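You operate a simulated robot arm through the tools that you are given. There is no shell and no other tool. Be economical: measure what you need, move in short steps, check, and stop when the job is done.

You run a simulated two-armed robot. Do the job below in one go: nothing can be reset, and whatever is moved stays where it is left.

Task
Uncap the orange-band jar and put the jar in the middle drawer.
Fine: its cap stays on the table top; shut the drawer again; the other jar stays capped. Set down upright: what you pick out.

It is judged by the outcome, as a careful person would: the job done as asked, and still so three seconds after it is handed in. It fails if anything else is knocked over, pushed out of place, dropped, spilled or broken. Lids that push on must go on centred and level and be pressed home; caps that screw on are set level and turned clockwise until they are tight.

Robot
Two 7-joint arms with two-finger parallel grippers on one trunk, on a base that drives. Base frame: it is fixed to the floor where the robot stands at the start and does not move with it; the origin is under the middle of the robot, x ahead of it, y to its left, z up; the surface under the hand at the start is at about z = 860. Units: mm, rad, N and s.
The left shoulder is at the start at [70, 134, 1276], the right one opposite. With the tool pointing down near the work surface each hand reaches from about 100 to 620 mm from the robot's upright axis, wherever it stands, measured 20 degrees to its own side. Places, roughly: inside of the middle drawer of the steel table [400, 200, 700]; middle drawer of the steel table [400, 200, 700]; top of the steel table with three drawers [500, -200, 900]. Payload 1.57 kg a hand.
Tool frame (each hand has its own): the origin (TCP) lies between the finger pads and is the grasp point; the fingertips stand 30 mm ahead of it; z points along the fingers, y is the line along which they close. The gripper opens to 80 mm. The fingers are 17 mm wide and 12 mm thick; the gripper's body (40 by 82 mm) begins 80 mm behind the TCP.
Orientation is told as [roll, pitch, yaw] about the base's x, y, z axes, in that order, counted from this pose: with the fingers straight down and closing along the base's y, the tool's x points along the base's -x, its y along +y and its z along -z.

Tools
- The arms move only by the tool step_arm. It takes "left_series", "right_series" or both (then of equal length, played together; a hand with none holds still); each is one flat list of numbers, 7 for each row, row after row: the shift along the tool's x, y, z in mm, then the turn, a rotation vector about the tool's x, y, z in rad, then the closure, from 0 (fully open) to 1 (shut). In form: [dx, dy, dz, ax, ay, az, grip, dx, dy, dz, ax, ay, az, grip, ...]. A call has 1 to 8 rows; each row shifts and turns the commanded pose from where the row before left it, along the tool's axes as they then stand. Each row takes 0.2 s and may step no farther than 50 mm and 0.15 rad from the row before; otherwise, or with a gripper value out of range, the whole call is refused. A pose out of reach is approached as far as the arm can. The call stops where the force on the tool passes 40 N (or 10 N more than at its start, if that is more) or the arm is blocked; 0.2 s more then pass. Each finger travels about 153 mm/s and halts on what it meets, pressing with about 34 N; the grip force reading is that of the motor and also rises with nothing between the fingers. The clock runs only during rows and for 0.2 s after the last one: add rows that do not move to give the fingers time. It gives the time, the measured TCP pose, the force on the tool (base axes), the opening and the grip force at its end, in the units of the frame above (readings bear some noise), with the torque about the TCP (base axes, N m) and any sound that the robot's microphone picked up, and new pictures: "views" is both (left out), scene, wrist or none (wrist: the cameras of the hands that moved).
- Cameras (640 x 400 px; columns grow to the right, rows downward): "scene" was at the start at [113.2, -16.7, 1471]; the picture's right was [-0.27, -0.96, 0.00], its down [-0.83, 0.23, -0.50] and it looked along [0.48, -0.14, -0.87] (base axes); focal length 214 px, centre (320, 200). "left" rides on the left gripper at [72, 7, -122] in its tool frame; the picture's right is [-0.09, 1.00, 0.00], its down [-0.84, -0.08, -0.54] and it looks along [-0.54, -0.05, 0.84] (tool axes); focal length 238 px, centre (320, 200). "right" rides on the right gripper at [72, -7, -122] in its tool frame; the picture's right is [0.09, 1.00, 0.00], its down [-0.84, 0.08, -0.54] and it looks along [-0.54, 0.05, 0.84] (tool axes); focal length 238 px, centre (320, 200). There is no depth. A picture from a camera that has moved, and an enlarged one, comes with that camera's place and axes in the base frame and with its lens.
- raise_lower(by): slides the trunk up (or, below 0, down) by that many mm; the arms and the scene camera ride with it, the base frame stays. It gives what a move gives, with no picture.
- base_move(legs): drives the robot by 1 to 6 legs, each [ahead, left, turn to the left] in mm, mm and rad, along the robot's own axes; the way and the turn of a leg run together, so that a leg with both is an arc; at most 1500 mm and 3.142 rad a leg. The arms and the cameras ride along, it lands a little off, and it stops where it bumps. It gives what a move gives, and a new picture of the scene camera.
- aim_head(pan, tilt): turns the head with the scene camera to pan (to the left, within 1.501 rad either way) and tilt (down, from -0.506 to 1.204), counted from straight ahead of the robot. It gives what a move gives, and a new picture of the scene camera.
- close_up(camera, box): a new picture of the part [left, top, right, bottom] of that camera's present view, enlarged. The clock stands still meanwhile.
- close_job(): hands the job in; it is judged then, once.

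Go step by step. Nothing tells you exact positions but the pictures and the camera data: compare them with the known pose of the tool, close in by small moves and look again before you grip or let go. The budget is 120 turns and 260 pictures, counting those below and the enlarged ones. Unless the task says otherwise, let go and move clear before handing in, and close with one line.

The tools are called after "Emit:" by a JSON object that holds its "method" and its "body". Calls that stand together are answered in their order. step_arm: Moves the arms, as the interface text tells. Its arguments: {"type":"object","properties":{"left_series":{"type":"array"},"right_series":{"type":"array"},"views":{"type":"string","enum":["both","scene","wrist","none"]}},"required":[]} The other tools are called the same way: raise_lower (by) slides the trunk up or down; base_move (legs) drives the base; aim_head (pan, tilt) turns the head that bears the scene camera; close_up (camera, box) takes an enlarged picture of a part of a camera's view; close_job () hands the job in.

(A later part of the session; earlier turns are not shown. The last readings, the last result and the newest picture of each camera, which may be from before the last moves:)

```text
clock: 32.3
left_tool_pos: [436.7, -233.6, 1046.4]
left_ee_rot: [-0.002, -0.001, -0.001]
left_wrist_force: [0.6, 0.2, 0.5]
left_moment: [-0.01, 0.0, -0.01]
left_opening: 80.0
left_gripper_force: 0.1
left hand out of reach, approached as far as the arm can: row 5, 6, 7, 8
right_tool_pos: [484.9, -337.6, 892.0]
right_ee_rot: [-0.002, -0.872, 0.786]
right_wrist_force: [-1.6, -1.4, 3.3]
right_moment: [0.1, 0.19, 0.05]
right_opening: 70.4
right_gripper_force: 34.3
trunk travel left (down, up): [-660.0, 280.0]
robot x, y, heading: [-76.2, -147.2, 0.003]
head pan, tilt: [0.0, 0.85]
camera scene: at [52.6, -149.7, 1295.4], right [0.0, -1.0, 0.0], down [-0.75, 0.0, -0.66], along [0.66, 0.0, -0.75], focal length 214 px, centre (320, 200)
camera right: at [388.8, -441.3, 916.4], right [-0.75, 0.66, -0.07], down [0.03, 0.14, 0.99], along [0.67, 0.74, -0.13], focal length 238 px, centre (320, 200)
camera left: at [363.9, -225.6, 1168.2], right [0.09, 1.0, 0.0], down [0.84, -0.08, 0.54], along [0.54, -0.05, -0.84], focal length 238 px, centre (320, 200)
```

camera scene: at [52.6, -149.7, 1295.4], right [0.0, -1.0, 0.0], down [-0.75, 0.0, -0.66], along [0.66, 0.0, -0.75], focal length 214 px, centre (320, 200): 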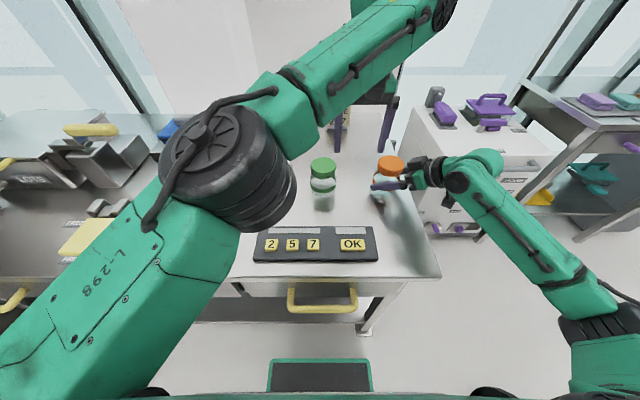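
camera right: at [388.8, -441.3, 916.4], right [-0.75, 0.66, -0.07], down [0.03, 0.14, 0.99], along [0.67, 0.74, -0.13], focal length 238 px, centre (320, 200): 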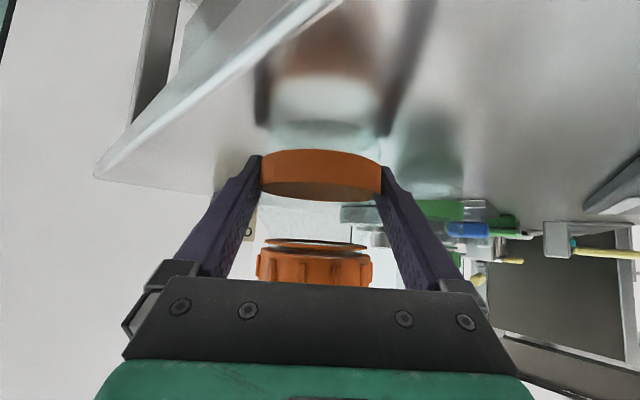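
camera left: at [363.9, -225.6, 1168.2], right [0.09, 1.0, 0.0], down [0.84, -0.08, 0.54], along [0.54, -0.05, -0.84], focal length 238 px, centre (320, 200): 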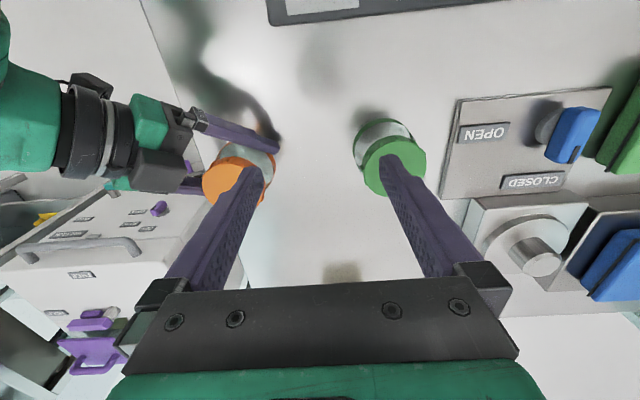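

The left hand can't reach across that far. I'll move it up and back, then lift the jar with the right hand and bring it toward the middle.

Emit:
{"method": "step_arm", "body": {"left_series": [0, 35, -35, 0, 0, 0, 0, 0, 40, -30, 0, 0, 0, 0, 0, 40, 0, 0, 0, 0, 0, 0, 40, 0, 0, 0, 0, 0, 0, 0, 0, 0, 0, 0, 0], "right_series": [-14, 0, -12, 0, 0, 0, 1, -23, 0, -19, 0, 0, 0, 1, -23, 0, -19, 0, 0, 0, 1, -24, 0, -20, 0, 0, 0, 1, 0, 0, 0, 0, 0, 0, 1]}}

```text
clock: 33.5
left_tool_pos: [436.7, -80.5, 1113.4]
left_ee_rot: [0.002, 0.002, -0.001]
left_wrist_force: [0.2, 0.3, -0.8]
left_moment: [0.01, 0.02, 0.0]
left_opening: 80.2
left_gripper_force: 0.0
right_tool_pos: [486.3, -337.0, 1003.6]
right_ee_rot: [0.004, -0.871, 0.782]
right_wrist_force: [-0.5, -1.2, -2.4]
right_moment: [0.02, 0.04, 0.01]
right_opening: 70.3
right_gripper_force: 33.8
trunk travel left (down, up): [-660.0, 280.0]
robot x, y, heading: [-73.8, -151.4, -0.002]
head pan, tilt: [0.0, 0.85]
camera scene: at [53.8, -151.0, 1295.2], right [0.0, -1.0, 0.0], down [-0.75, 0.0, -0.66], along [0.66, 0.0, -0.75], focal length 214 px, centre (320, 200)
camera right: at [391.2, -441.0, 1026.6], right [-0.75, 0.66, -0.07], down [0.03, 0.14, 0.99], along [0.67, 0.74, -0.13], focal length 238 px, centre (320, 200)
camera left: at [364.1, -73.2, 1235.5], right [0.09, 1.0, 0.0], down [0.84, -0.08, 0.54], along [0.54, -0.05, -0.84], focal length 238 px, centre (320, 200)
```

scene: 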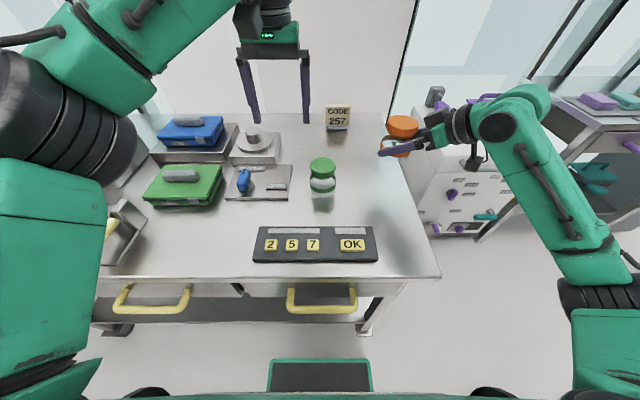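
right: 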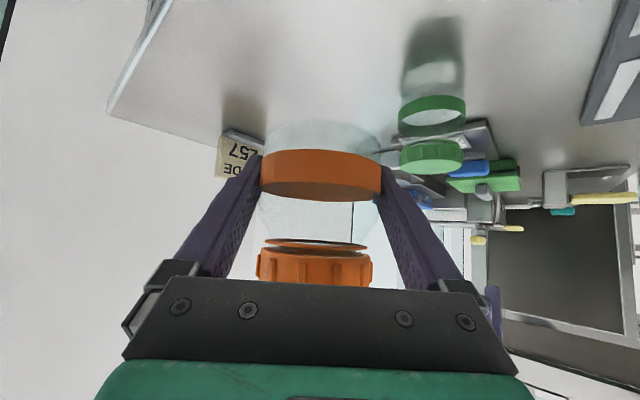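
left: 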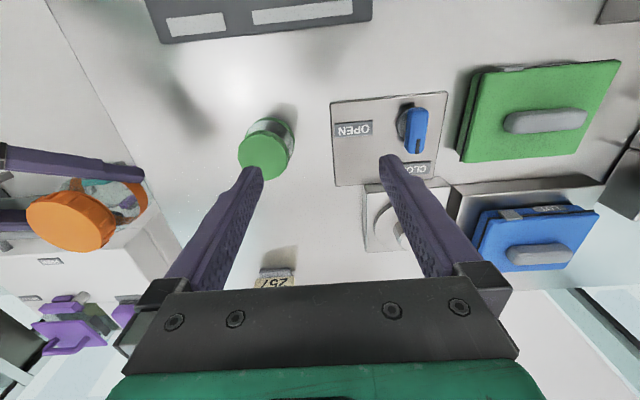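

The jar is lifted. Bringing it toward the midline at about (420, -210).

Emit:
{"method": "step_arm", "body": {"right_series": [-7, 34, 8.3, 0, 0, 0, 1, -7, 34, 8.3, 0, 0, 0, 1, -7, 34, 8.3, 0, 0, 0, 1, -7, 34, 8.3, 0, 0, 0, 1, 0, 0, 0, 0, 0, 0, 1], "views": "scene"}}

```text
clock: 34.7
left_tool_pos: [435.9, -79.9, 1113.9]
left_ee_rot: [0.001, 0.002, 0.0]
left_wrist_force: [-0.3, 0.1, -0.1]
left_moment: [0.0, -0.03, -0.06]
left_opening: 80.2
left_gripper_force: 0.0
right_tool_pos: [417.5, -209.5, 1004.1]
right_ee_rot: [0.001, -0.872, 0.782]
right_wrist_force: [0.1, -0.4, -1.4]
right_moment: [0.01, 0.0, 0.02]
right_opening: 70.7
right_gripper_force: 34.1
trunk travel left (down, up): [-660.0, 280.0]
robot x, y, heading: [-77.1, -151.8, 0.003]
head pan, tilt: [0.0, 0.85]
camera scene: at [54.0, -150.0, 1295.2], right [0.0, -1.0, 0.0], down [-0.75, 0.0, -0.66], along [0.66, 0.0, -0.75], focal length 214 px, centre (320, 200)
```

scene: 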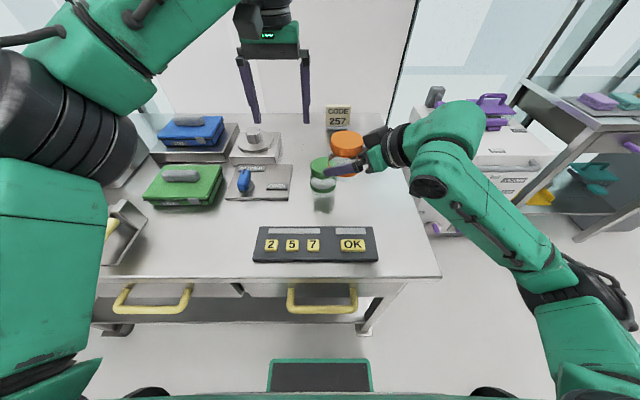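

Now the left hand goes above the cap, and I start turning it clockwise so it has room for unscrewing.

Emit:
{"method": "step_arm", "body": {"left_series": [4.4, -32, -4, 0, 0, 0, 0, 4.4, -32, -4, 0, 0, 0, 0, 4.4, -32, -4, 0, 0, 0, 0, 4.4, -32, -4, 0, 0, 0, 0, 0, 0, 0, 0, 0, 0.14, 0, 0, 0, 0, 0, 0, 0.14, 0, 0, 0, 0, 0, 0, 0.14, 0, 0, 0, 0, 0, 0, 0.14, 0], "right_series": [0, 0, 0, 0, 0, 0, 1, 0, 0, 0, 0, 0, 0, 1, 0, 0, 0, 0, 0, 0, 1, 0, 0, 0, 0, 0, 0, 1, 0, 0, 0, 0, 0, 0, 1, 0, 0, 0, 0, 0, 0, 1, 0, 0, 0, 0, 0, 0, 1, 0, 0, 0, 0, 0, 0, 1], "views": "none"}}

Emit:
{"method": "step_arm", "body": {"left_series": [0, 0, 0, 0, 0, 0.14, 0, 0, 0, 0, 0, 0, 0.14, 0, 0, 0, 0, 0, 0, 0.14, 0, 0, 0, 0, 0, 0, 0.14, 0, 0, 0, 0, 0, 0, 0.14, 0, 0, 0, 0, 0, 0, 0.14, 0, 0, 0, 0, 0, 0, 0.14, 0, 0, 0, 0, 0, 0, 0, 0]}}

```text
clock: 36.5
left_tool_pos: [419.8, -195.4, 1128.8]
left_ee_rot: [0.0, -0.004, -0.562]
left_wrist_force: [-0.1, 0.1, 0.2]
left_moment: [-0.01, -0.01, 0.01]
left_opening: 79.9
left_gripper_force: 0.1
left hand out of reach, approached as far as the arm can: row 4
right_tool_pos: [418.0, -208.2, 1003.9]
right_ee_rot: [0.002, -0.873, 0.784]
right_wrist_force: [-0.5, -0.6, -2.3]
right_moment: [-0.01, 0.0, 0.01]
right_opening: 69.9
right_gripper_force: 34.6
trunk travel left (down, up): [-660.0, 280.0]
robot x, y, heading: [-73.7, -152.1, 0.001]
head pan, tilt: [0.0, 0.85]
```

```text
clock: 38.3
left_tool_pos: [419.3, -195.5, 1127.5]
left_ee_rot: [0.0, 0.0, -1.54]
left_wrist_force: [-0.5, -0.6, -0.6]
left_moment: [0.02, 0.02, -0.02]
left_opening: 80.1
left_gripper_force: 0.1
right_tool_pos: [418.3, -207.8, 1003.5]
right_ee_rot: [0.001, -0.873, 0.784]
right_wrist_force: [0.3, 0.6, -2.5]
right_moment: [-0.01, 0.03, 0.03]
right_opening: 70.2
right_gripper_force: 34.0
trunk travel left (down, up): [-660.0, 280.0]
robot x, y, heading: [-74.7, -152.2, -0.002]
head pan, tilt: [0.0, 0.85]
camera scene: at [53.8, -149.2, 1295.3], right [0.0, -1.0, 0.0], down [-0.75, 0.0, -0.66], along [0.66, 0.0, -0.75], focal length 214 px, centre (320, 200)
camera left: at [423.9, -122.2, 1248.8], right [1.0, -0.06, 0.0], down [-0.05, -0.84, 0.54], along [-0.03, -0.54, -0.84], focal length 238 px, centre (320, 200)
```

scene: 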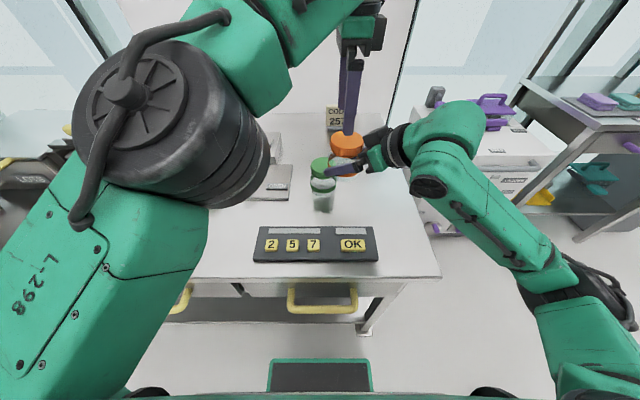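
left: 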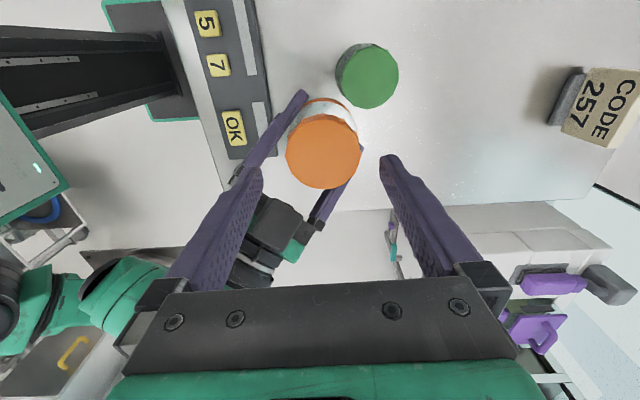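

The cap appears about 3 mm in +x and 4 mm in -y from the left tool axis. I'll shift the jar with the right hand to line up, then lower the left.

Emit:
{"method": "step_arm", "body": {"right_series": [0, 5, 0, 0, 0, 0, 1, 0, 0, 0, 0, 0, 0, 1, 0, 0, 0, 0, 0, 0, 1], "left_series": [0, 0, 0, 0, 0, 0, 0, 0, 0, 14, 0, 0, 0, 0, 0, 0, 0, 0, 0, 0, 0], "views": "wrist"}}

```text
clock: 39.1
left_tool_pos: [419.6, -196.2, 1113.1]
left_ee_rot: [0.0, 0.0, -1.538]
left_wrist_force: [0.2, 0.0, 0.8]
left_moment: [0.0, -0.01, -0.02]
left_opening: 80.1
left_gripper_force: 0.2
right_tool_pos: [415.8, -205.2, 1003.4]
right_ee_rot: [0.002, -0.872, 0.783]
right_wrist_force: [-0.2, -0.3, -2.6]
right_moment: [0.0, -0.02, -0.01]
right_opening: 70.4
right_gripper_force: 33.8
trunk travel left (down, up): [-660.0, 280.0]
robot x, y, heading: [-70.3, -153.4, 0.002]
head pan, tilt: [0.0, 0.85]
camera right: at [320.2, -308.8, 1027.0], right [-0.75, 0.66, -0.07], down [0.03, 0.14, 0.99], along [0.67, 0.74, -0.13], focal length 238 px, centre (320, 200)
camera left: at [423.7, -123.7, 1234.7], right [1.0, -0.06, 0.0], down [-0.05, -0.84, 0.54], along [-0.03, -0.54, -0.84], focal length 238 px, centre (320, 200)
```

right: 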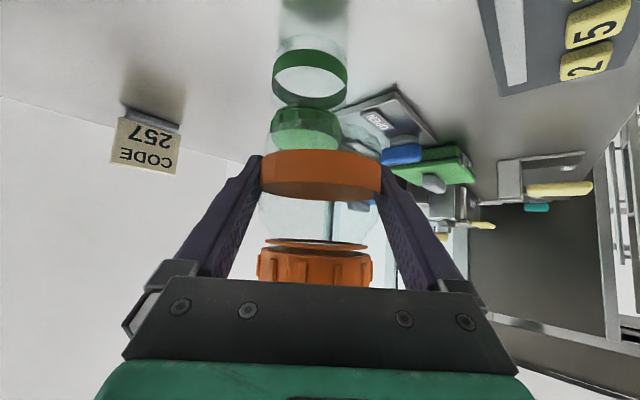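
left: 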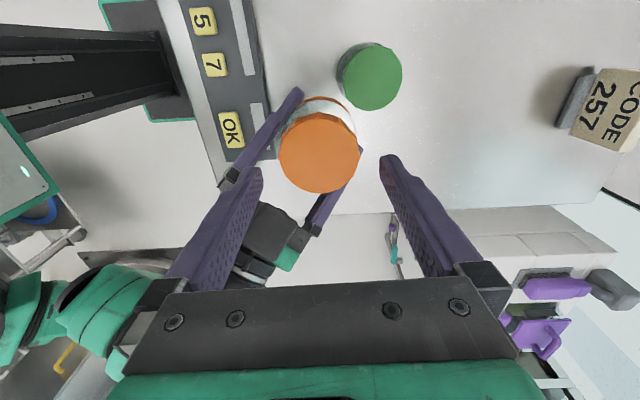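

Aligned within about 2 mm. Lowering the left hand around the cap.

Emit:
{"method": "step_arm", "body": {"left_series": [2, 0, 14, 0, 0, 0, 0, 0, 0, 14, 0, 0, 0, 0, 0, 0, 13, 0, 0, 0, 0, 0, 0, 0, 0, 0, 0, 0], "right_series": [0, 0, 0, 0, 0, 0, 1, 0, 0, 0, 0, 0, 0, 1, 0, 0, 0, 0, 0, 0, 1, 0, 0, 0, 0, 0, 0, 1]}}

```text
clock: 40.1
left_tool_pos: [419.4, -192.7, 1072.0]
left_ee_rot: [-0.002, 0.0, -1.537]
left_wrist_force: [0.1, -0.4, -1.1]
left_moment: [0.0, -0.03, 0.0]
left_opening: 80.1
left_gripper_force: 0.0
right_tool_pos: [414.7, -203.9, 1002.4]
right_ee_rot: [0.001, -0.871, 0.782]
right_wrist_force: [-0.1, 0.4, -2.2]
right_moment: [-0.01, 0.02, 0.02]
right_opening: 70.2
right_gripper_force: 34.1
trunk travel left (down, up): [-660.0, 280.0]
robot x, y, heading: [-73.2, -150.0, -0.001]
head pan, tilt: [0.0, 0.85]
camera scene: at [53.7, -149.2, 1295.3], right [0.0, -1.0, 0.0], down [-0.75, 0.0, -0.66], along [0.66, 0.0, -0.75], focal length 214 px, centre (320, 200)
camera right: at [320.5, -308.2, 1027.0], right [-0.75, 0.66, -0.07], down [0.03, 0.14, 0.99], along [0.67, 0.74, -0.13], focal length 238 px, centre (320, 200)
camera left: at [422.9, -119.9, 1194.1], right [1.0, -0.06, 0.0], down [-0.05, -0.84, 0.54], along [-0.03, -0.54, -0.84], focal length 238 px, centre (320, 200)
```

scene: 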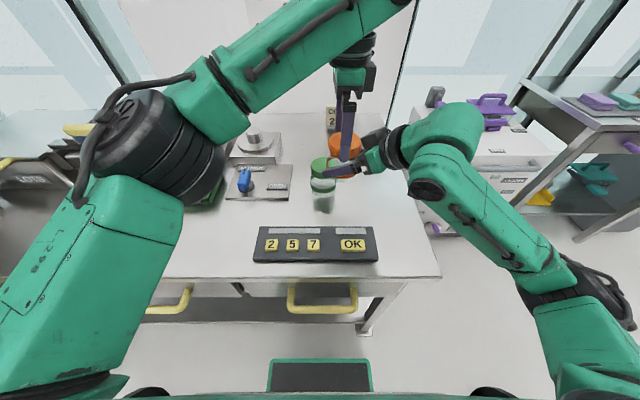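
right: 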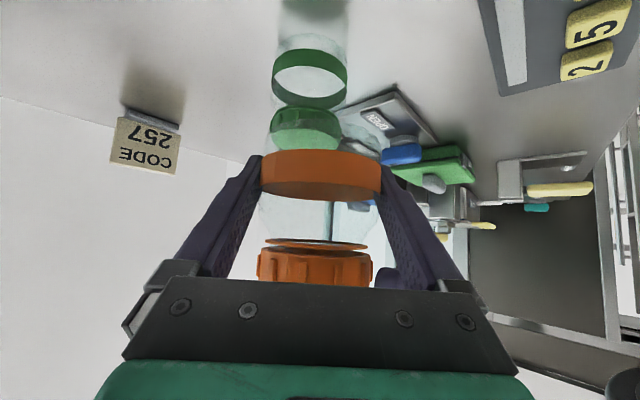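
left: 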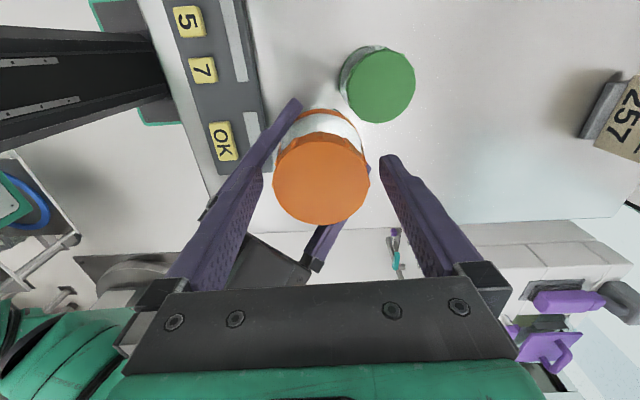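

The fingers straddle the cap nicely. I'll lower 3 mm more and close.

Emit:
{"method": "step_arm", "body": {"left_series": [0, 0, 3, 0, 0, 0, 0, 0, 0, 0, 0, 0, 0, 0.3, 0, 0, 0, 0, 0, 0, 0.6, 0, 0, 0, 0, 0, 0, 1, 0, 0, 0, 0, 0, 0, 1], "right_series": [0, 0, 0, 0, 0, 0, 1, 0, 0, 0, 0, 0, 0, 1, 0, 0, 0, 0, 0, 0, 1, 0, 0, 0, 0, 0, 0, 1, 0, 0, 0, 0, 0, 0, 1], "views": "wrist"}}

```text
clock: 41.3
left_tool_pos: [420.8, -193.0, 1069.8]
left_ee_rot: [-0.002, 0.0, -1.538]
left_wrist_force: [-2.1, 0.6, 0.2]
left_moment: [-0.02, 0.02, -0.02]
left_opening: 62.1
left_gripper_force: 34.1
right_tool_pos: [415.5, -204.0, 1003.2]
right_ee_rot: [0.002, -0.875, 0.784]
right_wrist_force: [1.5, -0.1, -2.8]
right_moment: [0.01, 0.09, -0.01]
right_opening: 70.3
right_gripper_force: 34.0
trunk travel left (down, up): [-660.0, 280.0]
robot x, y, heading: [-73.1, -148.3, -0.002]
head pan, tilt: [0.0, 0.85]
camera right: at [320.6, -308.3, 1026.9], right [-0.75, 0.66, -0.07], down [0.03, 0.14, 0.99], along [0.67, 0.74, -0.13], focal length 238 px, centre (320, 200)
camera left: at [423.0, -120.6, 1191.1], right [1.0, -0.06, 0.0], down [-0.05, -0.84, 0.54], along [-0.03, -0.54, -0.84], focal length 238 px, centre (320, 200)
```

right: 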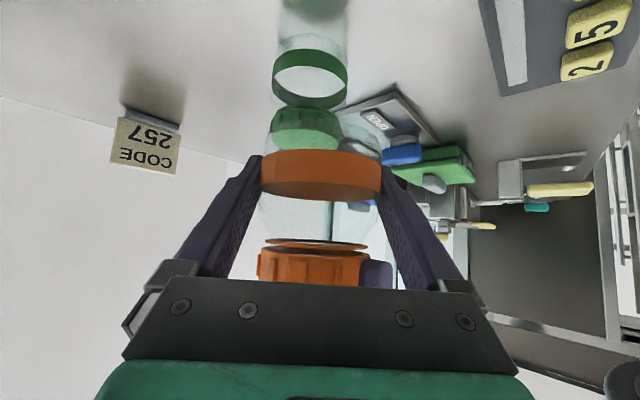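
left: 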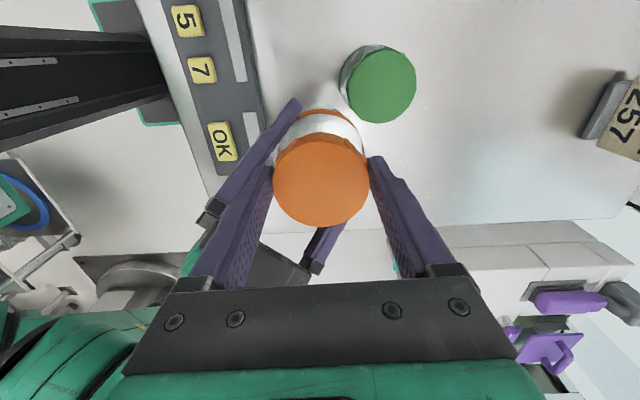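

The cap is gripped at 62 mm. Turning it counterclockwise.

Emit:
{"method": "step_arm", "body": {"left_series": [0, 0, 0, 0, 0, -0.14, 1, 0, 0, 0, 0, 0, -0.14, 1, 0, 0, 0, 0, 0, -0.14, 1, 0, 0, 0, 0, 0, -0.14, 1, 0, 0, -0.5, 0, 0, -0.14, 1, 0, 0, -0.5, 0, 0, -0.14, 1, 0, 0, 0, 0, 0, 0, 1], "right_series": [0, 0, 0, 0, 0, 0, 1, 0, 0, 0, 0, 0, 0, 1, 0, 0, 0, 0, 0, 0, 1, 0, 0, 0, 0, 0, 0, 1, 0, 0, 0, 0, 0, 0, 1, 0, 0, 0, 0, 0, 0, 1, 0, 0, 0, 0, 0, 0, 1], "views": "wrist"}}

```text
clock: 42.2
left_tool_pos: [417.9, -193.0, 1068.6]
left_ee_rot: [-0.003, 0.008, -1.084]
left_wrist_force: [-3.7, 4.7, -2.1]
left_moment: [-0.79, -0.93, -1.4]
left_opening: 62.0
left_gripper_force: 34.4
right_tool_pos: [419.0, -208.7, 1002.7]
right_ee_rot: [0.005, -0.87, 0.764]
right_wrist_force: [2.8, -4.4, -0.9]
right_moment: [1.05, 1.18, 1.34]
right_opening: 70.0
right_gripper_force: 33.9
trunk travel left (down, up): [-660.0, 280.0]
robot x, y, heading: [-71.7, -153.9, 0.0]
head pan, tilt: [0.0, 0.85]
stopped in row 4 (right hand): the force on the tool passed its limit at 46 N (the readings are from after the stop); the commanded pose is now the measured one
camera right: at [322.3, -311.0, 1026.6], right [-0.74, 0.67, -0.07], down [0.04, 0.14, 0.99], along [0.68, 0.73, -0.13], focal length 238 px, centre (320, 200)
camera left: at [390.8, -126.1, 1191.2], right [0.92, 0.38, 0.0], down [0.33, -0.78, 0.53], along [0.2, -0.49, -0.85], focal length 238 px, centre (320, 200)
```

right: 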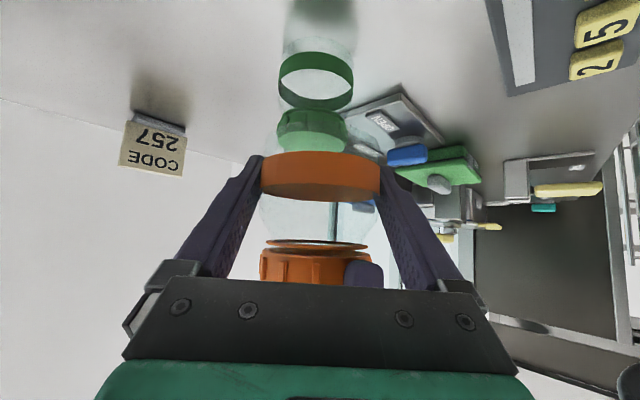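
left: 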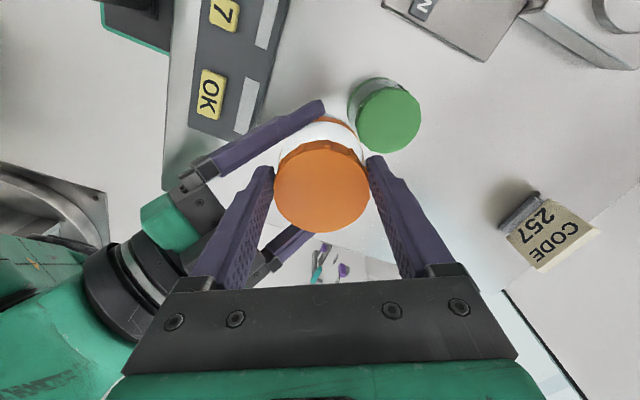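

It turned about 0.45 rad before a force stop, and 1.4 N·m of torque is still on it. Continuing more slowly.

Emit:
{"method": "step_arm", "body": {"left_series": [0, 0, 0, 0, 0, -0.06, 1, 0, 0, 0, 0, 0, -0.06, 1, 0, 0, 0, 0, 0, -0.06, 1, 0, 0, 0, 0, 0, -0.06, 1, 0, 0, 0, 0, 0, -0.06, 1, 0, 0, 0, 0, 0, -0.06, 1, 0, 0, 0, 0, 0, 0, 1], "right_series": [0, 0, 0, 0, 0, 0, 1, 0, 0, 0, 0, 0, 0, 1, 0, 0, 0, 0, 0, 0, 1, 0, 0, 0, 0, 0, 0, 1, 0, 0, 0, 0, 0, 0, 1, 0, 0, 0, 0, 0, 0, 1, 0, 0, 0, 0, 0, 0, 1], "views": "wrist"}}

```text
clock: 43.8
left_tool_pos: [417.1, -191.8, 1068.9]
left_ee_rot: [-0.001, 0.014, -0.72]
left_wrist_force: [-30.3, 9.4, 7.8]
left_moment: [0.24, 1.44, -0.16]
left_opening: 60.0
left_gripper_force: 33.9
right_tool_pos: [420.1, -209.0, 1002.4]
right_ee_rot: [0.005, -0.866, 0.763]
right_wrist_force: [30.3, -10.4, -10.6]
right_moment: [0.34, 0.6, -0.33]
right_opening: 69.9
right_gripper_force: 33.8
trunk travel left (down, up): [-660.0, 280.0]
robot x, y, heading: [-73.4, -150.8, 0.003]
head pan, tilt: [0.0, 0.85]
camera right: at [323.0, -311.5, 1026.5], right [-0.73, 0.68, -0.07], down [0.04, 0.14, 0.99], along [0.68, 0.72, -0.13], focal length 238 px, centre (320, 200)
camera left: at [368.8, -139.7, 1191.9], right [0.73, 0.69, 0.0], down [0.58, -0.62, 0.53], along [0.36, -0.39, -0.85], focal length 238 px, centre (320, 200)
```

right: 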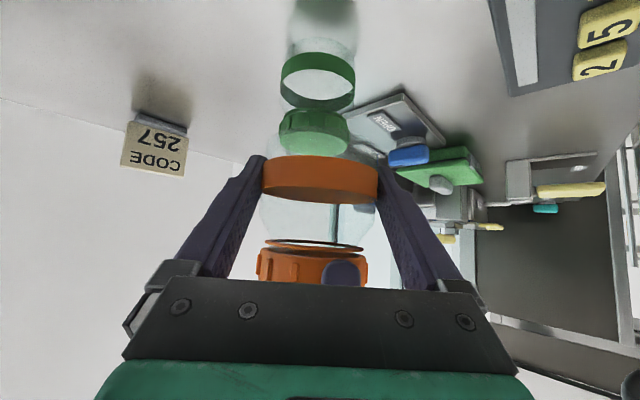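
left: 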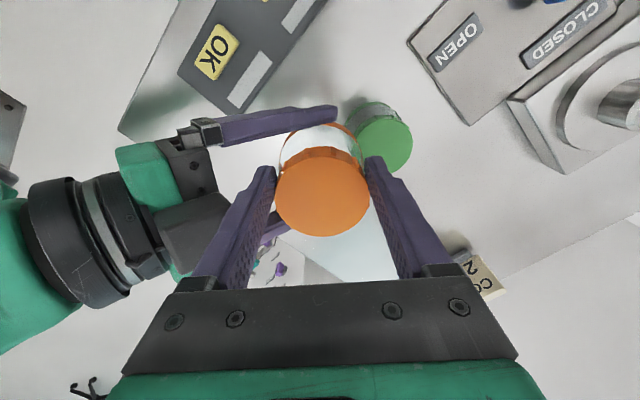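

The grip is about 7 mm off the cap's axis, which causes the side load. I'll open, recentre over the cap and rotate back for a fresh grip.

Emit:
{"method": "step_arm", "body": {"left_series": [0, 0, 0, 0, 0, 0, 0.4, 0, 0, 0, 0, 0, 0, 0, -7, 0, 0, 0, 0, 0, 0, 0, 0, 0, 0, 0, 0.14, 0, 0, 0, 0, 0, 0, 0.14, 0, 0, 0, 0, 0, 0, 0.14, 0, 0, 0, 0, 0, 0, 0.14, 0, 0, 0, 0, 0, 0, 0.14, 0], "right_series": [0, 0, 0, 0, 0, 0, 1, 0, 0, 0, 0, 0, 0, 1, 0, 0, 0, 0, 0, 0, 1, 0, 0, 0, 0, 0, 0, 1, 0, 0, 0, 0, 0, 0, 1, 0, 0, 0, 0, 0, 0, 1, 0, 0, 0, 0, 0, 0, 1, 0, 0, 0, 0, 0, 0, 1], "views": "wrist"}}

```text
clock: 45.6
left_tool_pos: [423.1, -197.8, 1068.6]
left_ee_rot: [-0.008, 0.008, -1.427]
left_wrist_force: [2.1, -0.7, 2.4]
left_moment: [-0.04, 0.07, 0.02]
left_opening: 78.4
left_gripper_force: 0.0
right_tool_pos: [419.1, -208.9, 1001.7]
right_ee_rot: [0.003, -0.867, 0.766]
right_wrist_force: [-1.7, -0.3, -3.5]
right_moment: [-0.02, -0.14, -0.02]
right_opening: 69.6
right_gripper_force: 34.0
trunk travel left (down, up): [-660.0, 280.0]
robot x, y, heading: [-75.5, -150.2, -0.002]
head pan, tilt: [0.0, 0.85]
camera right: at [322.6, -311.3, 1026.4], right [-0.73, 0.68, -0.07], down [0.04, 0.14, 0.99], along [0.68, 0.72, -0.13], focal length 238 px, centre (320, 200)
camera left: at [419.8, -125.4, 1191.3], right [1.0, 0.05, -0.01], down [0.05, -0.84, 0.54], along [0.02, -0.54, -0.84], focal length 238 px, centre (320, 200)
```

right: 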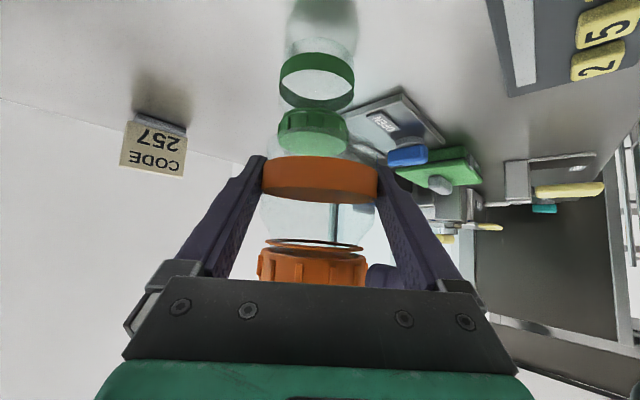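
left: 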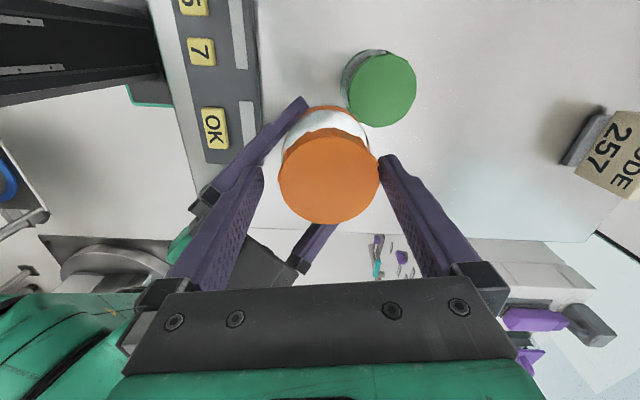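

The cap seems to have shifted relative to the hand. I suspect the jar has pivoted in the right gripper, so I'll look closely.

Emit:
{"method": "close_up", "body": {"camera": "scene", "box": [290, 90, 418, 210]}}

Emit:
{"method": "close_up", "body": {"camera": "right", "box": [220, 130, 420, 300]}}

```text
3.33 times, centred on (354, 150) of scene
camera zoom: at [53.9, -149.3, 1295.2], right [0.0, -1.0, 0.0], down [-0.75, 0.0, -0.66], along [0.66, 0.0, -0.75], focal length 715 px, centre (207, 367)
```

zoom: 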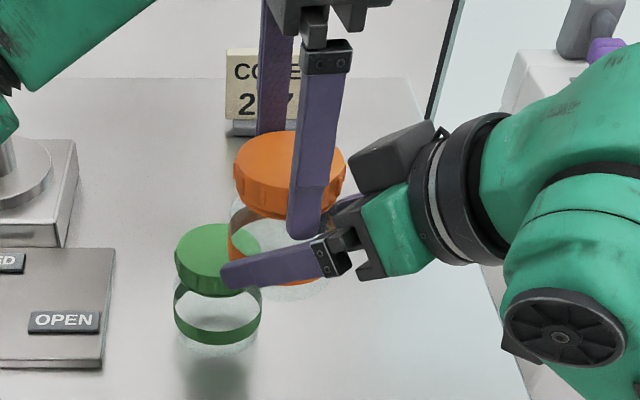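

```text
2.35 times, centred on (320, 215) of right
camera zoom: at [322.6, -311.3, 1026.4], right [-0.73, 0.68, -0.07], down [0.04, 0.14, 0.99], along [0.68, 0.72, -0.13], focal length 561 px, centre (320, 165)
```

zoom: 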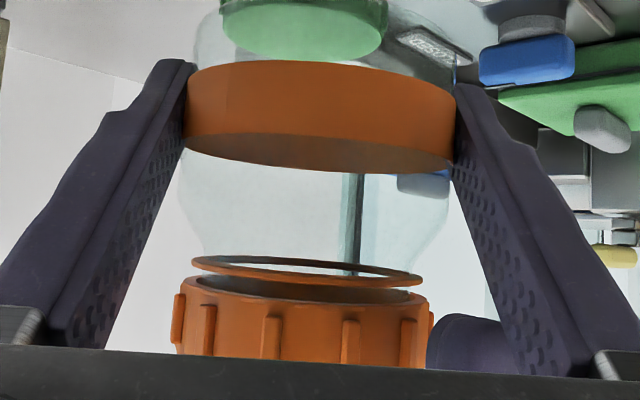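

The jar is slightly tilted in the grip, so I'll do the unscrewing with its base on the table instead. First I centre the left fingers around the cap and raise them clear, then shift the base right to a free spot.

Emit:
{"method": "step_arm", "body": {"left_series": [1.5, 6, 0, 0, 0, 0, 0, 0, 0, 0, 0, 0, 0, 0, 0, 0, -30, 0, 0, 0, 0, 0, 0, -30, 0, 0, 0, 0, 0, 0, 0, 0, 0, 0, 0], "right_series": [0, 0, 0, 0, 0, 0, 1, 0, 0, 0, 0, 0, 0, 1, 0, 0, 0, 0, 0, 0, 1, 0, 0, 0, 0, 0, 0, 1, 0, 0, 0, 0, 0, 0, 1], "views": "wrist"}}

Emit:
{"method": "base_move", "body": {"legs": [[0, -100, 0]]}}

```text
clock: 46.8
left_tool_pos: [425.1, -190.4, 1113.1]
left_ee_rot: [-0.006, 0.008, -1.422]
left_wrist_force: [-0.3, -0.6, -1.0]
left_moment: [0.02, 0.0, -0.03]
left_opening: 80.2
left_gripper_force: 0.1
left hand out of reach, approached as far as the arm can: row 4
right_tool_pos: [419.9, -207.9, 1003.0]
right_ee_rot: [0.003, -0.869, 0.769]
right_wrist_force: [0.0, 0.0, -2.3]
right_moment: [-0.03, 0.01, -0.03]
right_opening: 69.6
right_gripper_force: 33.9
trunk travel left (down, up): [-660.0, 280.0]
robot x, y, heading: [-75.0, -151.5, -0.002]
head pan, tilt: [0.0, 0.85]
camera right: at [322.9, -310.7, 1026.5], right [-0.74, 0.67, -0.07], down [0.04, 0.14, 0.99], along [0.68, 0.73, -0.13], focal length 238 px, centre (320, 200)
camera left: at [421.1, -119.2, 1235.8], right [1.0, 0.06, -0.01], down [0.05, -0.84, 0.54], along [0.03, -0.54, -0.84], focal length 238 px, centre (320, 200)
```

right: 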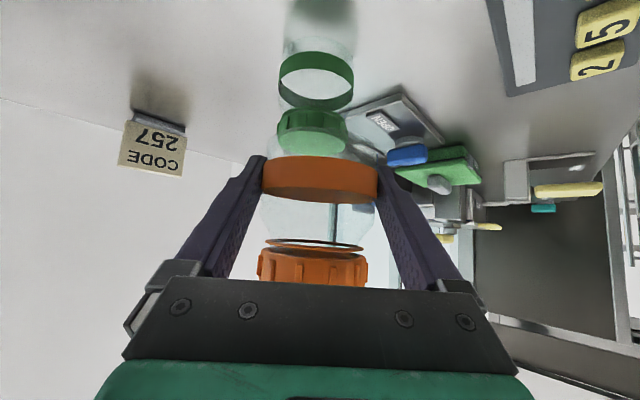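
left: 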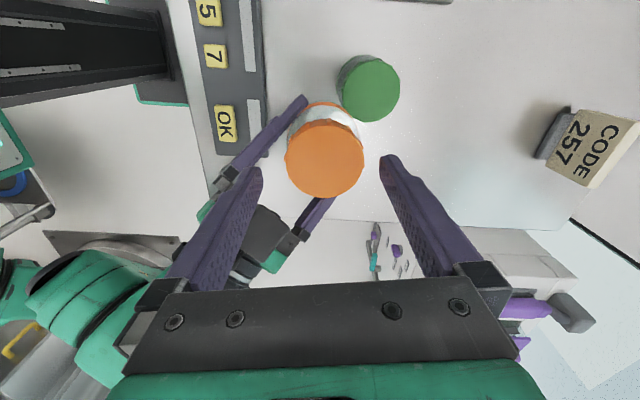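

```text
clock: 47.9
left_tool_pos: [424.3, -291.5, 1113.4]
left_ee_rot: [-0.006, 0.007, -1.42]
left_wrist_force: [-0.3, -1.1, 0.0]
left_moment: [0.0, 0.03, -0.02]
left_opening: 79.9
left_gripper_force: 0.0
right_tool_pos: [418.1, -308.2, 1003.4]
right_ee_rot: [0.002, -0.869, 0.771]
right_wrist_force: [-0.2, 0.1, -1.9]
right_moment: [-0.04, 0.0, -0.01]
right_opening: 69.7
right_gripper_force: 34.2
trunk travel left (down, up): [-660.0, 280.0]
robot x, y, heading: [-76.1, -251.7, 0.002]
head pan, tilt: [0.0, 0.85]
camera scene: at [53.9, -249.7, 1295.3], right [0.0, -1.0, 0.0], down [-0.75, 0.0, -0.66], along [0.66, 0.0, -0.75], focal length 214 px, centre (320, 200)
```

scene: 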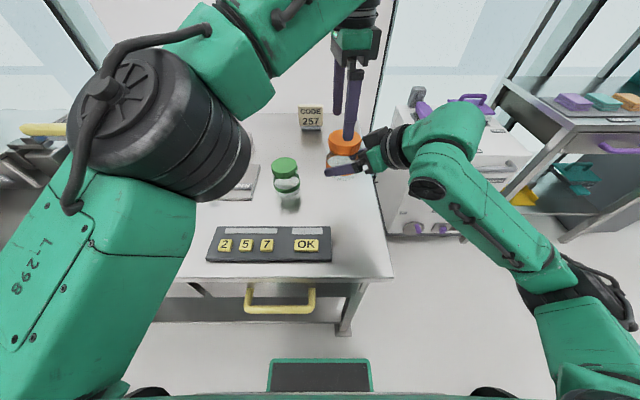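

Lowering the jar to the free spot on the table.

Emit:
{"method": "step_arm", "body": {"right_series": [27.6, 0, 23.1, 0, 0, 0, 1, 27.6, 0, 23.1, 0, 0, 0, 1, 20, 0, 16.8, 0, 0, 0, 1, 6, 0, 5, 0, 0, 0, 1, 1.5, 0, 1.3, 0, 0, 0, 1, 0, 0, 0, 0, 0, 0, 1], "views": "both"}}

Emit:
{"method": "close_up", "body": {"camera": "scene", "box": [290, 110, 418, 230]}}

```text
clock: 49.3
left_tool_pos: [425.3, -291.5, 1113.3]
left_ee_rot: [-0.004, 0.007, -1.42]
left_wrist_force: [0.2, -0.9, -0.1]
left_moment: [-0.01, -0.03, 0.02]
left_opening: 80.3
left_gripper_force: 0.1
right_tool_pos: [418.3, -308.7, 894.8]
right_ee_rot: [0.004, -0.869, 0.769]
right_wrist_force: [0.3, 0.0, -2.6]
right_moment: [0.0, 0.01, -0.02]
right_opening: 69.9
right_gripper_force: 33.9
trunk travel left (down, up): [-660.0, 280.0]
robot x, y, heading: [-74.3, -252.8, 0.006]
head pan, tilt: [0.0, 0.85]
camera scene: at [53.9, -250.1, 1295.3], right [0.0, -1.0, 0.0], down [-0.75, 0.0, -0.66], along [0.66, 0.0, -0.75], focal length 214 px, centre (320, 200)
camera right: at [321.7, -411.5, 919.4], right [-0.74, 0.67, -0.07], down [0.04, 0.14, 0.99], along [0.67, 0.73, -0.13], focal length 238 px, centre (320, 200)
```

scene: 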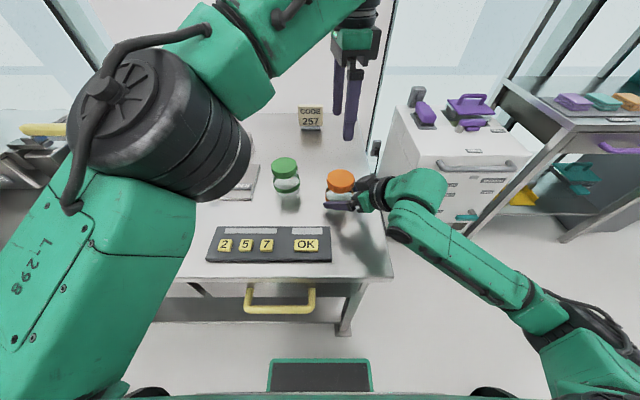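
right: 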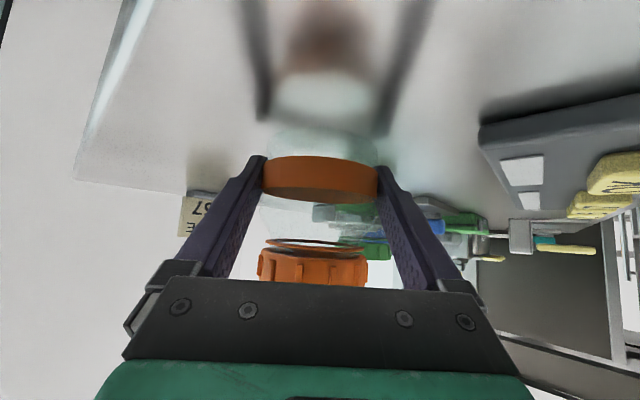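

```text
3.33 times, centred on (354, 170) of scene
camera zoom: at [53.9, -250.1, 1295.3], right [0.0, -1.0, 0.0], down [-0.75, 0.0, -0.66], along [0.66, 0.0, -0.75], focal length 715 px, centre (207, 300)
```

zoom: 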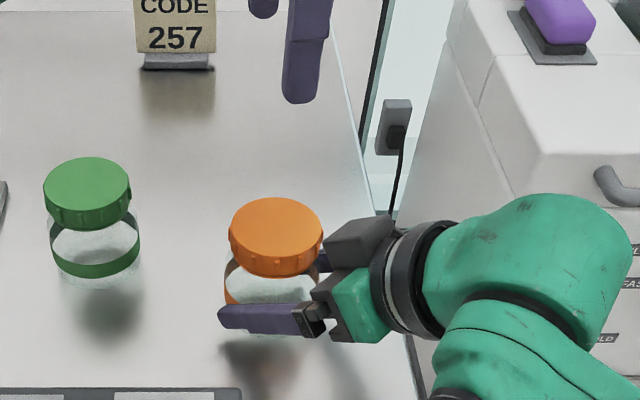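

Nearly down. I'll lower the last millimetres until contact, then loosen briefly so the jar stands level and regrip.

Emit:
{"method": "step_arm", "body": {"right_series": [0.8, 0, 0.6, 0, 0, 0, 1, 0.8, 0, 0.6, 0, 0, 0, 1, 0.8, 0, 0.6, 0, 0, 0, 1, 0, 0, 0, 0, 0, 0, 1], "views": "none"}}

```text
clock: 50.3
left_tool_pos: [424.9, -292.0, 1113.8]
left_ee_rot: [-0.006, 0.006, -1.418]
left_wrist_force: [-0.2, 0.0, -0.1]
left_moment: [0.01, 0.01, 0.02]
left_opening: 80.2
left_gripper_force: 0.0
right_tool_pos: [417.3, -308.7, 891.8]
right_ee_rot: [0.002, -0.871, 0.769]
right_wrist_force: [1.2, -0.1, -0.1]
right_moment: [0.05, -0.07, -0.03]
right_opening: 69.5
right_gripper_force: 34.1
trunk travel left (down, up): [-660.0, 280.0]
robot x, y, heading: [-74.2, -252.7, 0.006]
head pan, tilt: [0.0, 0.85]
```

Contact. Opening to let it settle, and taking a look.

Emit:
{"method": "step_arm", "body": {"right_series": [0.8, 0, 0.6, 0, 0, 0, 1, 0, 0, 0, 0, 0, 0, 0.1, 0, 0, 0, 0, 0, 0, 0.03, 0, 0, 0, 0, 0, 0, 0, 0, 0, 0, 0, 0, 0, 0], "views": "both"}}

Emit:
{"method": "close_up", "body": {"camera": "scene", "box": [290, 110, 418, 230]}}

Emit:
{"method": "close_up", "body": {"camera": "left", "box": [220, 80, 420, 240]}}

```text
clock: 51.5
left_tool_pos: [424.1, -290.9, 1114.2]
left_ee_rot: [-0.005, 0.007, -1.419]
left_wrist_force: [-0.1, -0.1, -0.1]
left_moment: [-0.03, 0.01, 0.04]
left_opening: 79.9
left_gripper_force: 0.1
right_tool_pos: [416.2, -310.2, 890.6]
right_ee_rot: [0.002, -0.868, 0.769]
right_wrist_force: [0.1, -0.1, 0.0]
right_moment: [0.02, -0.01, -0.02]
right_opening: 80.1
right_gripper_force: 0.0
trunk travel left (down, up): [-660.0, 280.0]
robot x, y, heading: [-72.3, -252.5, 0.005]
head pan, tilt: [0.0, 0.85]
camera scene: at [53.5, -250.2, 1295.3], right [0.0, -1.0, 0.0], down [-0.75, 0.0, -0.66], along [0.66, 0.0, -0.75], focal length 214 px, centre (320, 200)
camera right: at [321.5, -412.1, 915.0], right [-0.74, 0.67, -0.07], down [0.04, 0.14, 0.99], along [0.67, 0.73, -0.13], focal length 238 px, centre (320, 200)
```

scene: 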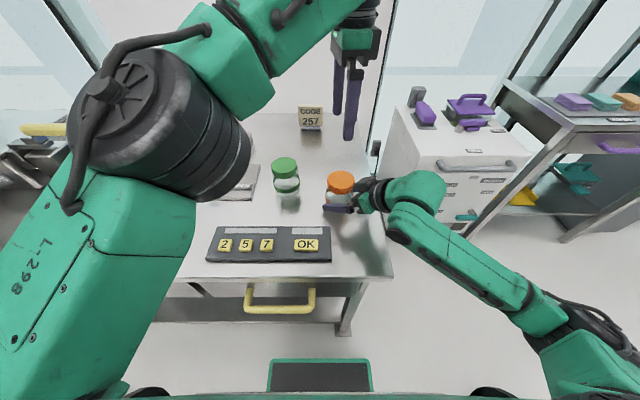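
right: 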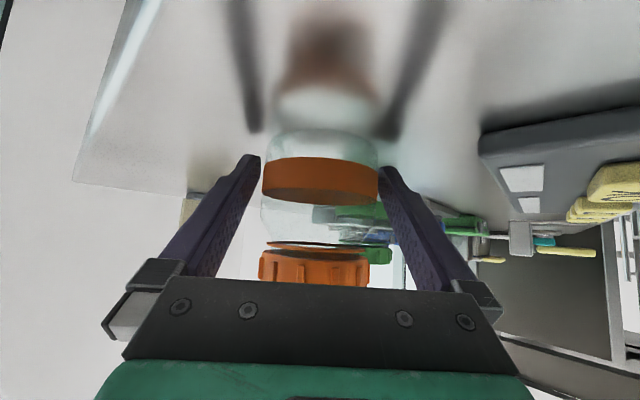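

```text
3.33 times, centred on (354, 170) of scene
camera zoom: at [53.5, -250.2, 1295.3], right [0.0, -1.0, 0.0], down [-0.75, 0.0, -0.66], along [0.66, 0.0, -0.75], focal length 715 px, centre (207, 300)
```

zoom: 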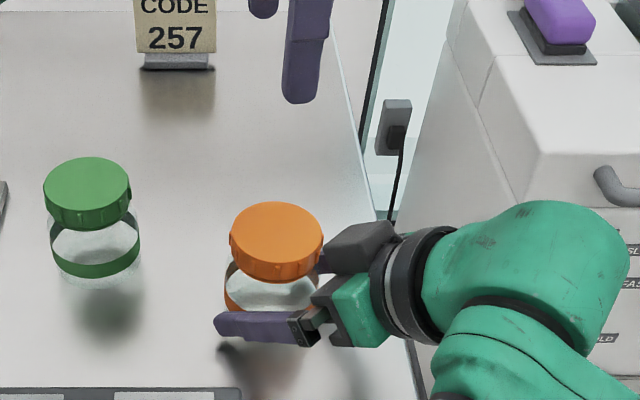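

```text
2.50 times, centred on (320, 160) of left
camera zoom: at [420.2, -219.6, 1236.1], right [1.0, 0.06, -0.01], down [0.05, -0.84, 0.54], along [0.03, -0.54, -0.84], focal length 596 px, centre (320, 300)
```

zoom: 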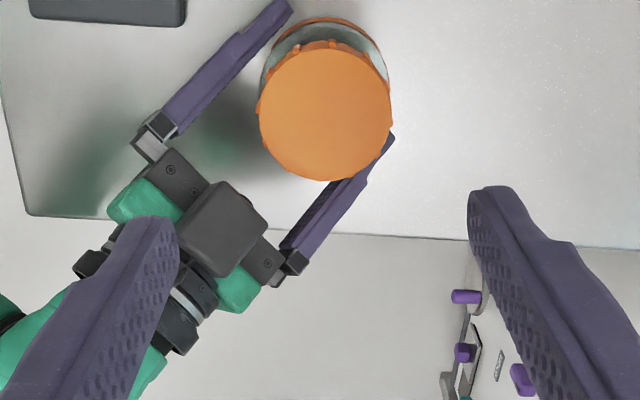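

The jar stands upright at about (424, -301), some 12 mm ahead of the right TCP. I'll advance the right hand so the grip is on the jar's axis, close, then lift it a little and shift it 20 mm left for the left arm's reach.

Emit:
{"method": "step_arm", "body": {"right_series": [-5.5, 0, 6.5, 0, 0, 0, 0, 0, 0, 0, 0, 0, 0, 0.3, 0, 0, 0, 0, 0, 0, 1, 0, 0, 0, 0, 0, 0, 1, -4.6, 0, -3.9, 0, 0, 0, 1, -9.1, 14.1, 10.8, 0, 0, 0, 1, 3.1, 0, 2.6, 0, 0, 0, 1, 0, 0, 0, 0, 0, 0, 1], "left_series": [0, 0, 0, 0, 0, 0, 0, 0, 0, 0, 0, 0, 0, 0, 0, 0, 0, 0, 0, 0, 0, 0, 0, 0, 0, 0, 0, 0, 0, 0, 0, 0, 0, 0.06, 0, 0, 0, 0, 0, 0, 0.06, 0, 0, 0, 0, 0, 0, 0, 0, 0, 0, 0, 0, 0, 0, 0], "views": "wrist"}}

```text
clock: 53.3
left_tool_pos: [424.9, -291.9, 1113.3]
left_ee_rot: [-0.006, 0.008, -1.539]
left_wrist_force: [0.1, 0.5, -0.1]
left_moment: [-0.01, -0.03, 0.04]
left_opening: 80.1
left_gripper_force: 0.1
right_tool_pos: [426.0, -283.9, 893.5]
right_ee_rot: [0.003, -0.868, 0.77]
right_wrist_force: [0.1, 0.5, -2.5]
right_moment: [-0.03, 0.05, 0.0]
right_opening: 69.9
right_gripper_force: 33.9
trunk travel left (down, up): [-660.0, 280.0]
robot x, y, heading: [-73.8, -252.0, 0.0]
head pan, tilt: [0.0, 0.85]
camera right: at [329.2, -386.2, 916.8], right [-0.74, 0.67, -0.07], down [0.04, 0.14, 0.99], along [0.67, 0.73, -0.13], focal length 238 px, centre (320, 200)
camera left: at [429.3, -219.2, 1235.7], right [1.0, -0.06, -0.01], down [-0.05, -0.84, 0.54], along [-0.04, -0.54, -0.84], focal length 238 px, centre (320, 200)
```

right: 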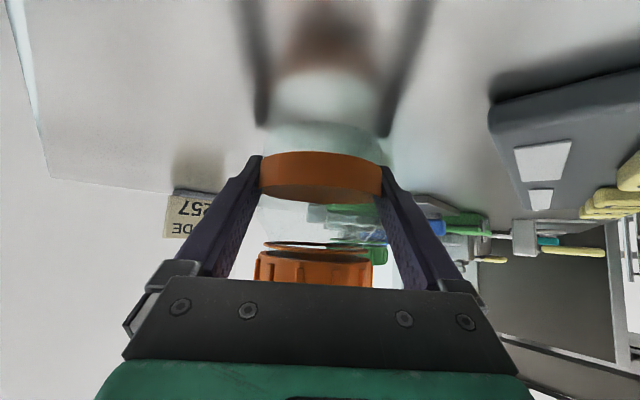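
left: 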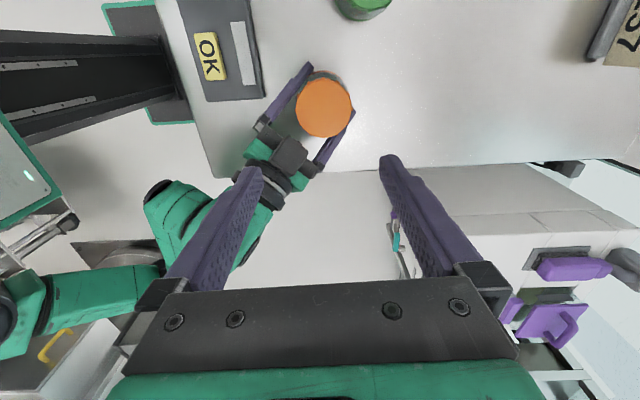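

Setting the jar the last 2.5 mm down, and bringing the left hand over the cap at about (427, -278).

Emit:
{"method": "step_arm", "body": {"right_series": [1.9, 0, 1.6, 0, 0, 0, 1, 0, 0, 0, 0, 0, 0, 1, 0, 0, 0, 0, 0, 0, 1, 0, 0, 0, 0, 0, 0, 1, 0, 0, 0, 0, 0, 0, 1], "left_series": [14, 2, 0, 0, 0, 0, 0, 0, 0, 42, 0, 0, 0, 0, 0, 0, 42, 0, 0, 0, 0, 0, 0, 42, 0, 0, 0, 0, 0, 0, 0, 0, 0, 0, 0], "views": "wrist"}}

```text
clock: 54.5
left_tool_pos: [422.7, -277.3, 986.5]
left_ee_rot: [-0.005, 0.006, -1.538]
left_wrist_force: [0.6, -0.1, 0.0]
left_moment: [0.02, 0.01, 0.04]
left_opening: 79.8
left_gripper_force: 0.0
right_tool_pos: [424.1, -283.3, 890.5]
right_ee_rot: [0.001, -0.871, 0.771]
right_wrist_force: [1.4, 1.2, 2.4]
right_moment: [-0.1, -0.08, 0.02]
right_opening: 69.8
right_gripper_force: 34.2
trunk travel left (down, up): [-660.0, 280.0]
robot x, y, heading: [-78.0, -255.1, 0.001]
head pan, tilt: [0.0, 0.85]
camera right: at [328.8, -386.4, 914.9], right [-0.74, 0.67, -0.07], down [0.04, 0.14, 0.99], along [0.67, 0.73, -0.13], focal length 238 px, centre (320, 200)
camera left: at [427.8, -204.8, 1109.4], right [1.0, -0.06, -0.01], down [-0.05, -0.84, 0.54], along [-0.04, -0.54, -0.84], focal length 238 px, centre (320, 200)
```

right: 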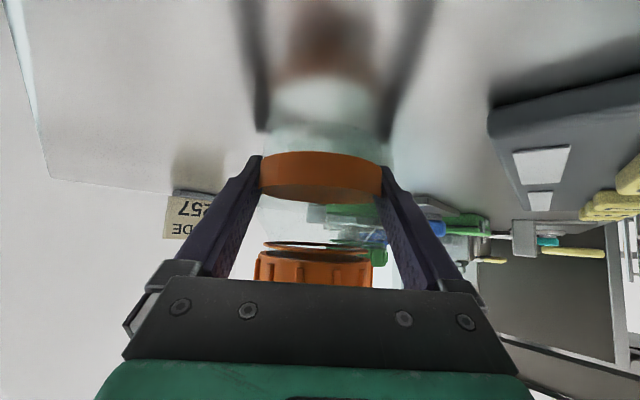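
left: 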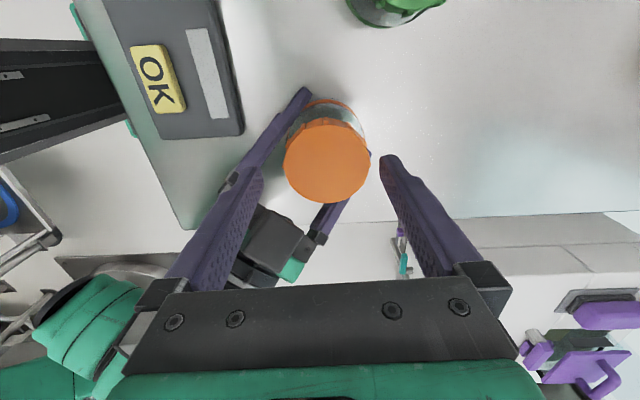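

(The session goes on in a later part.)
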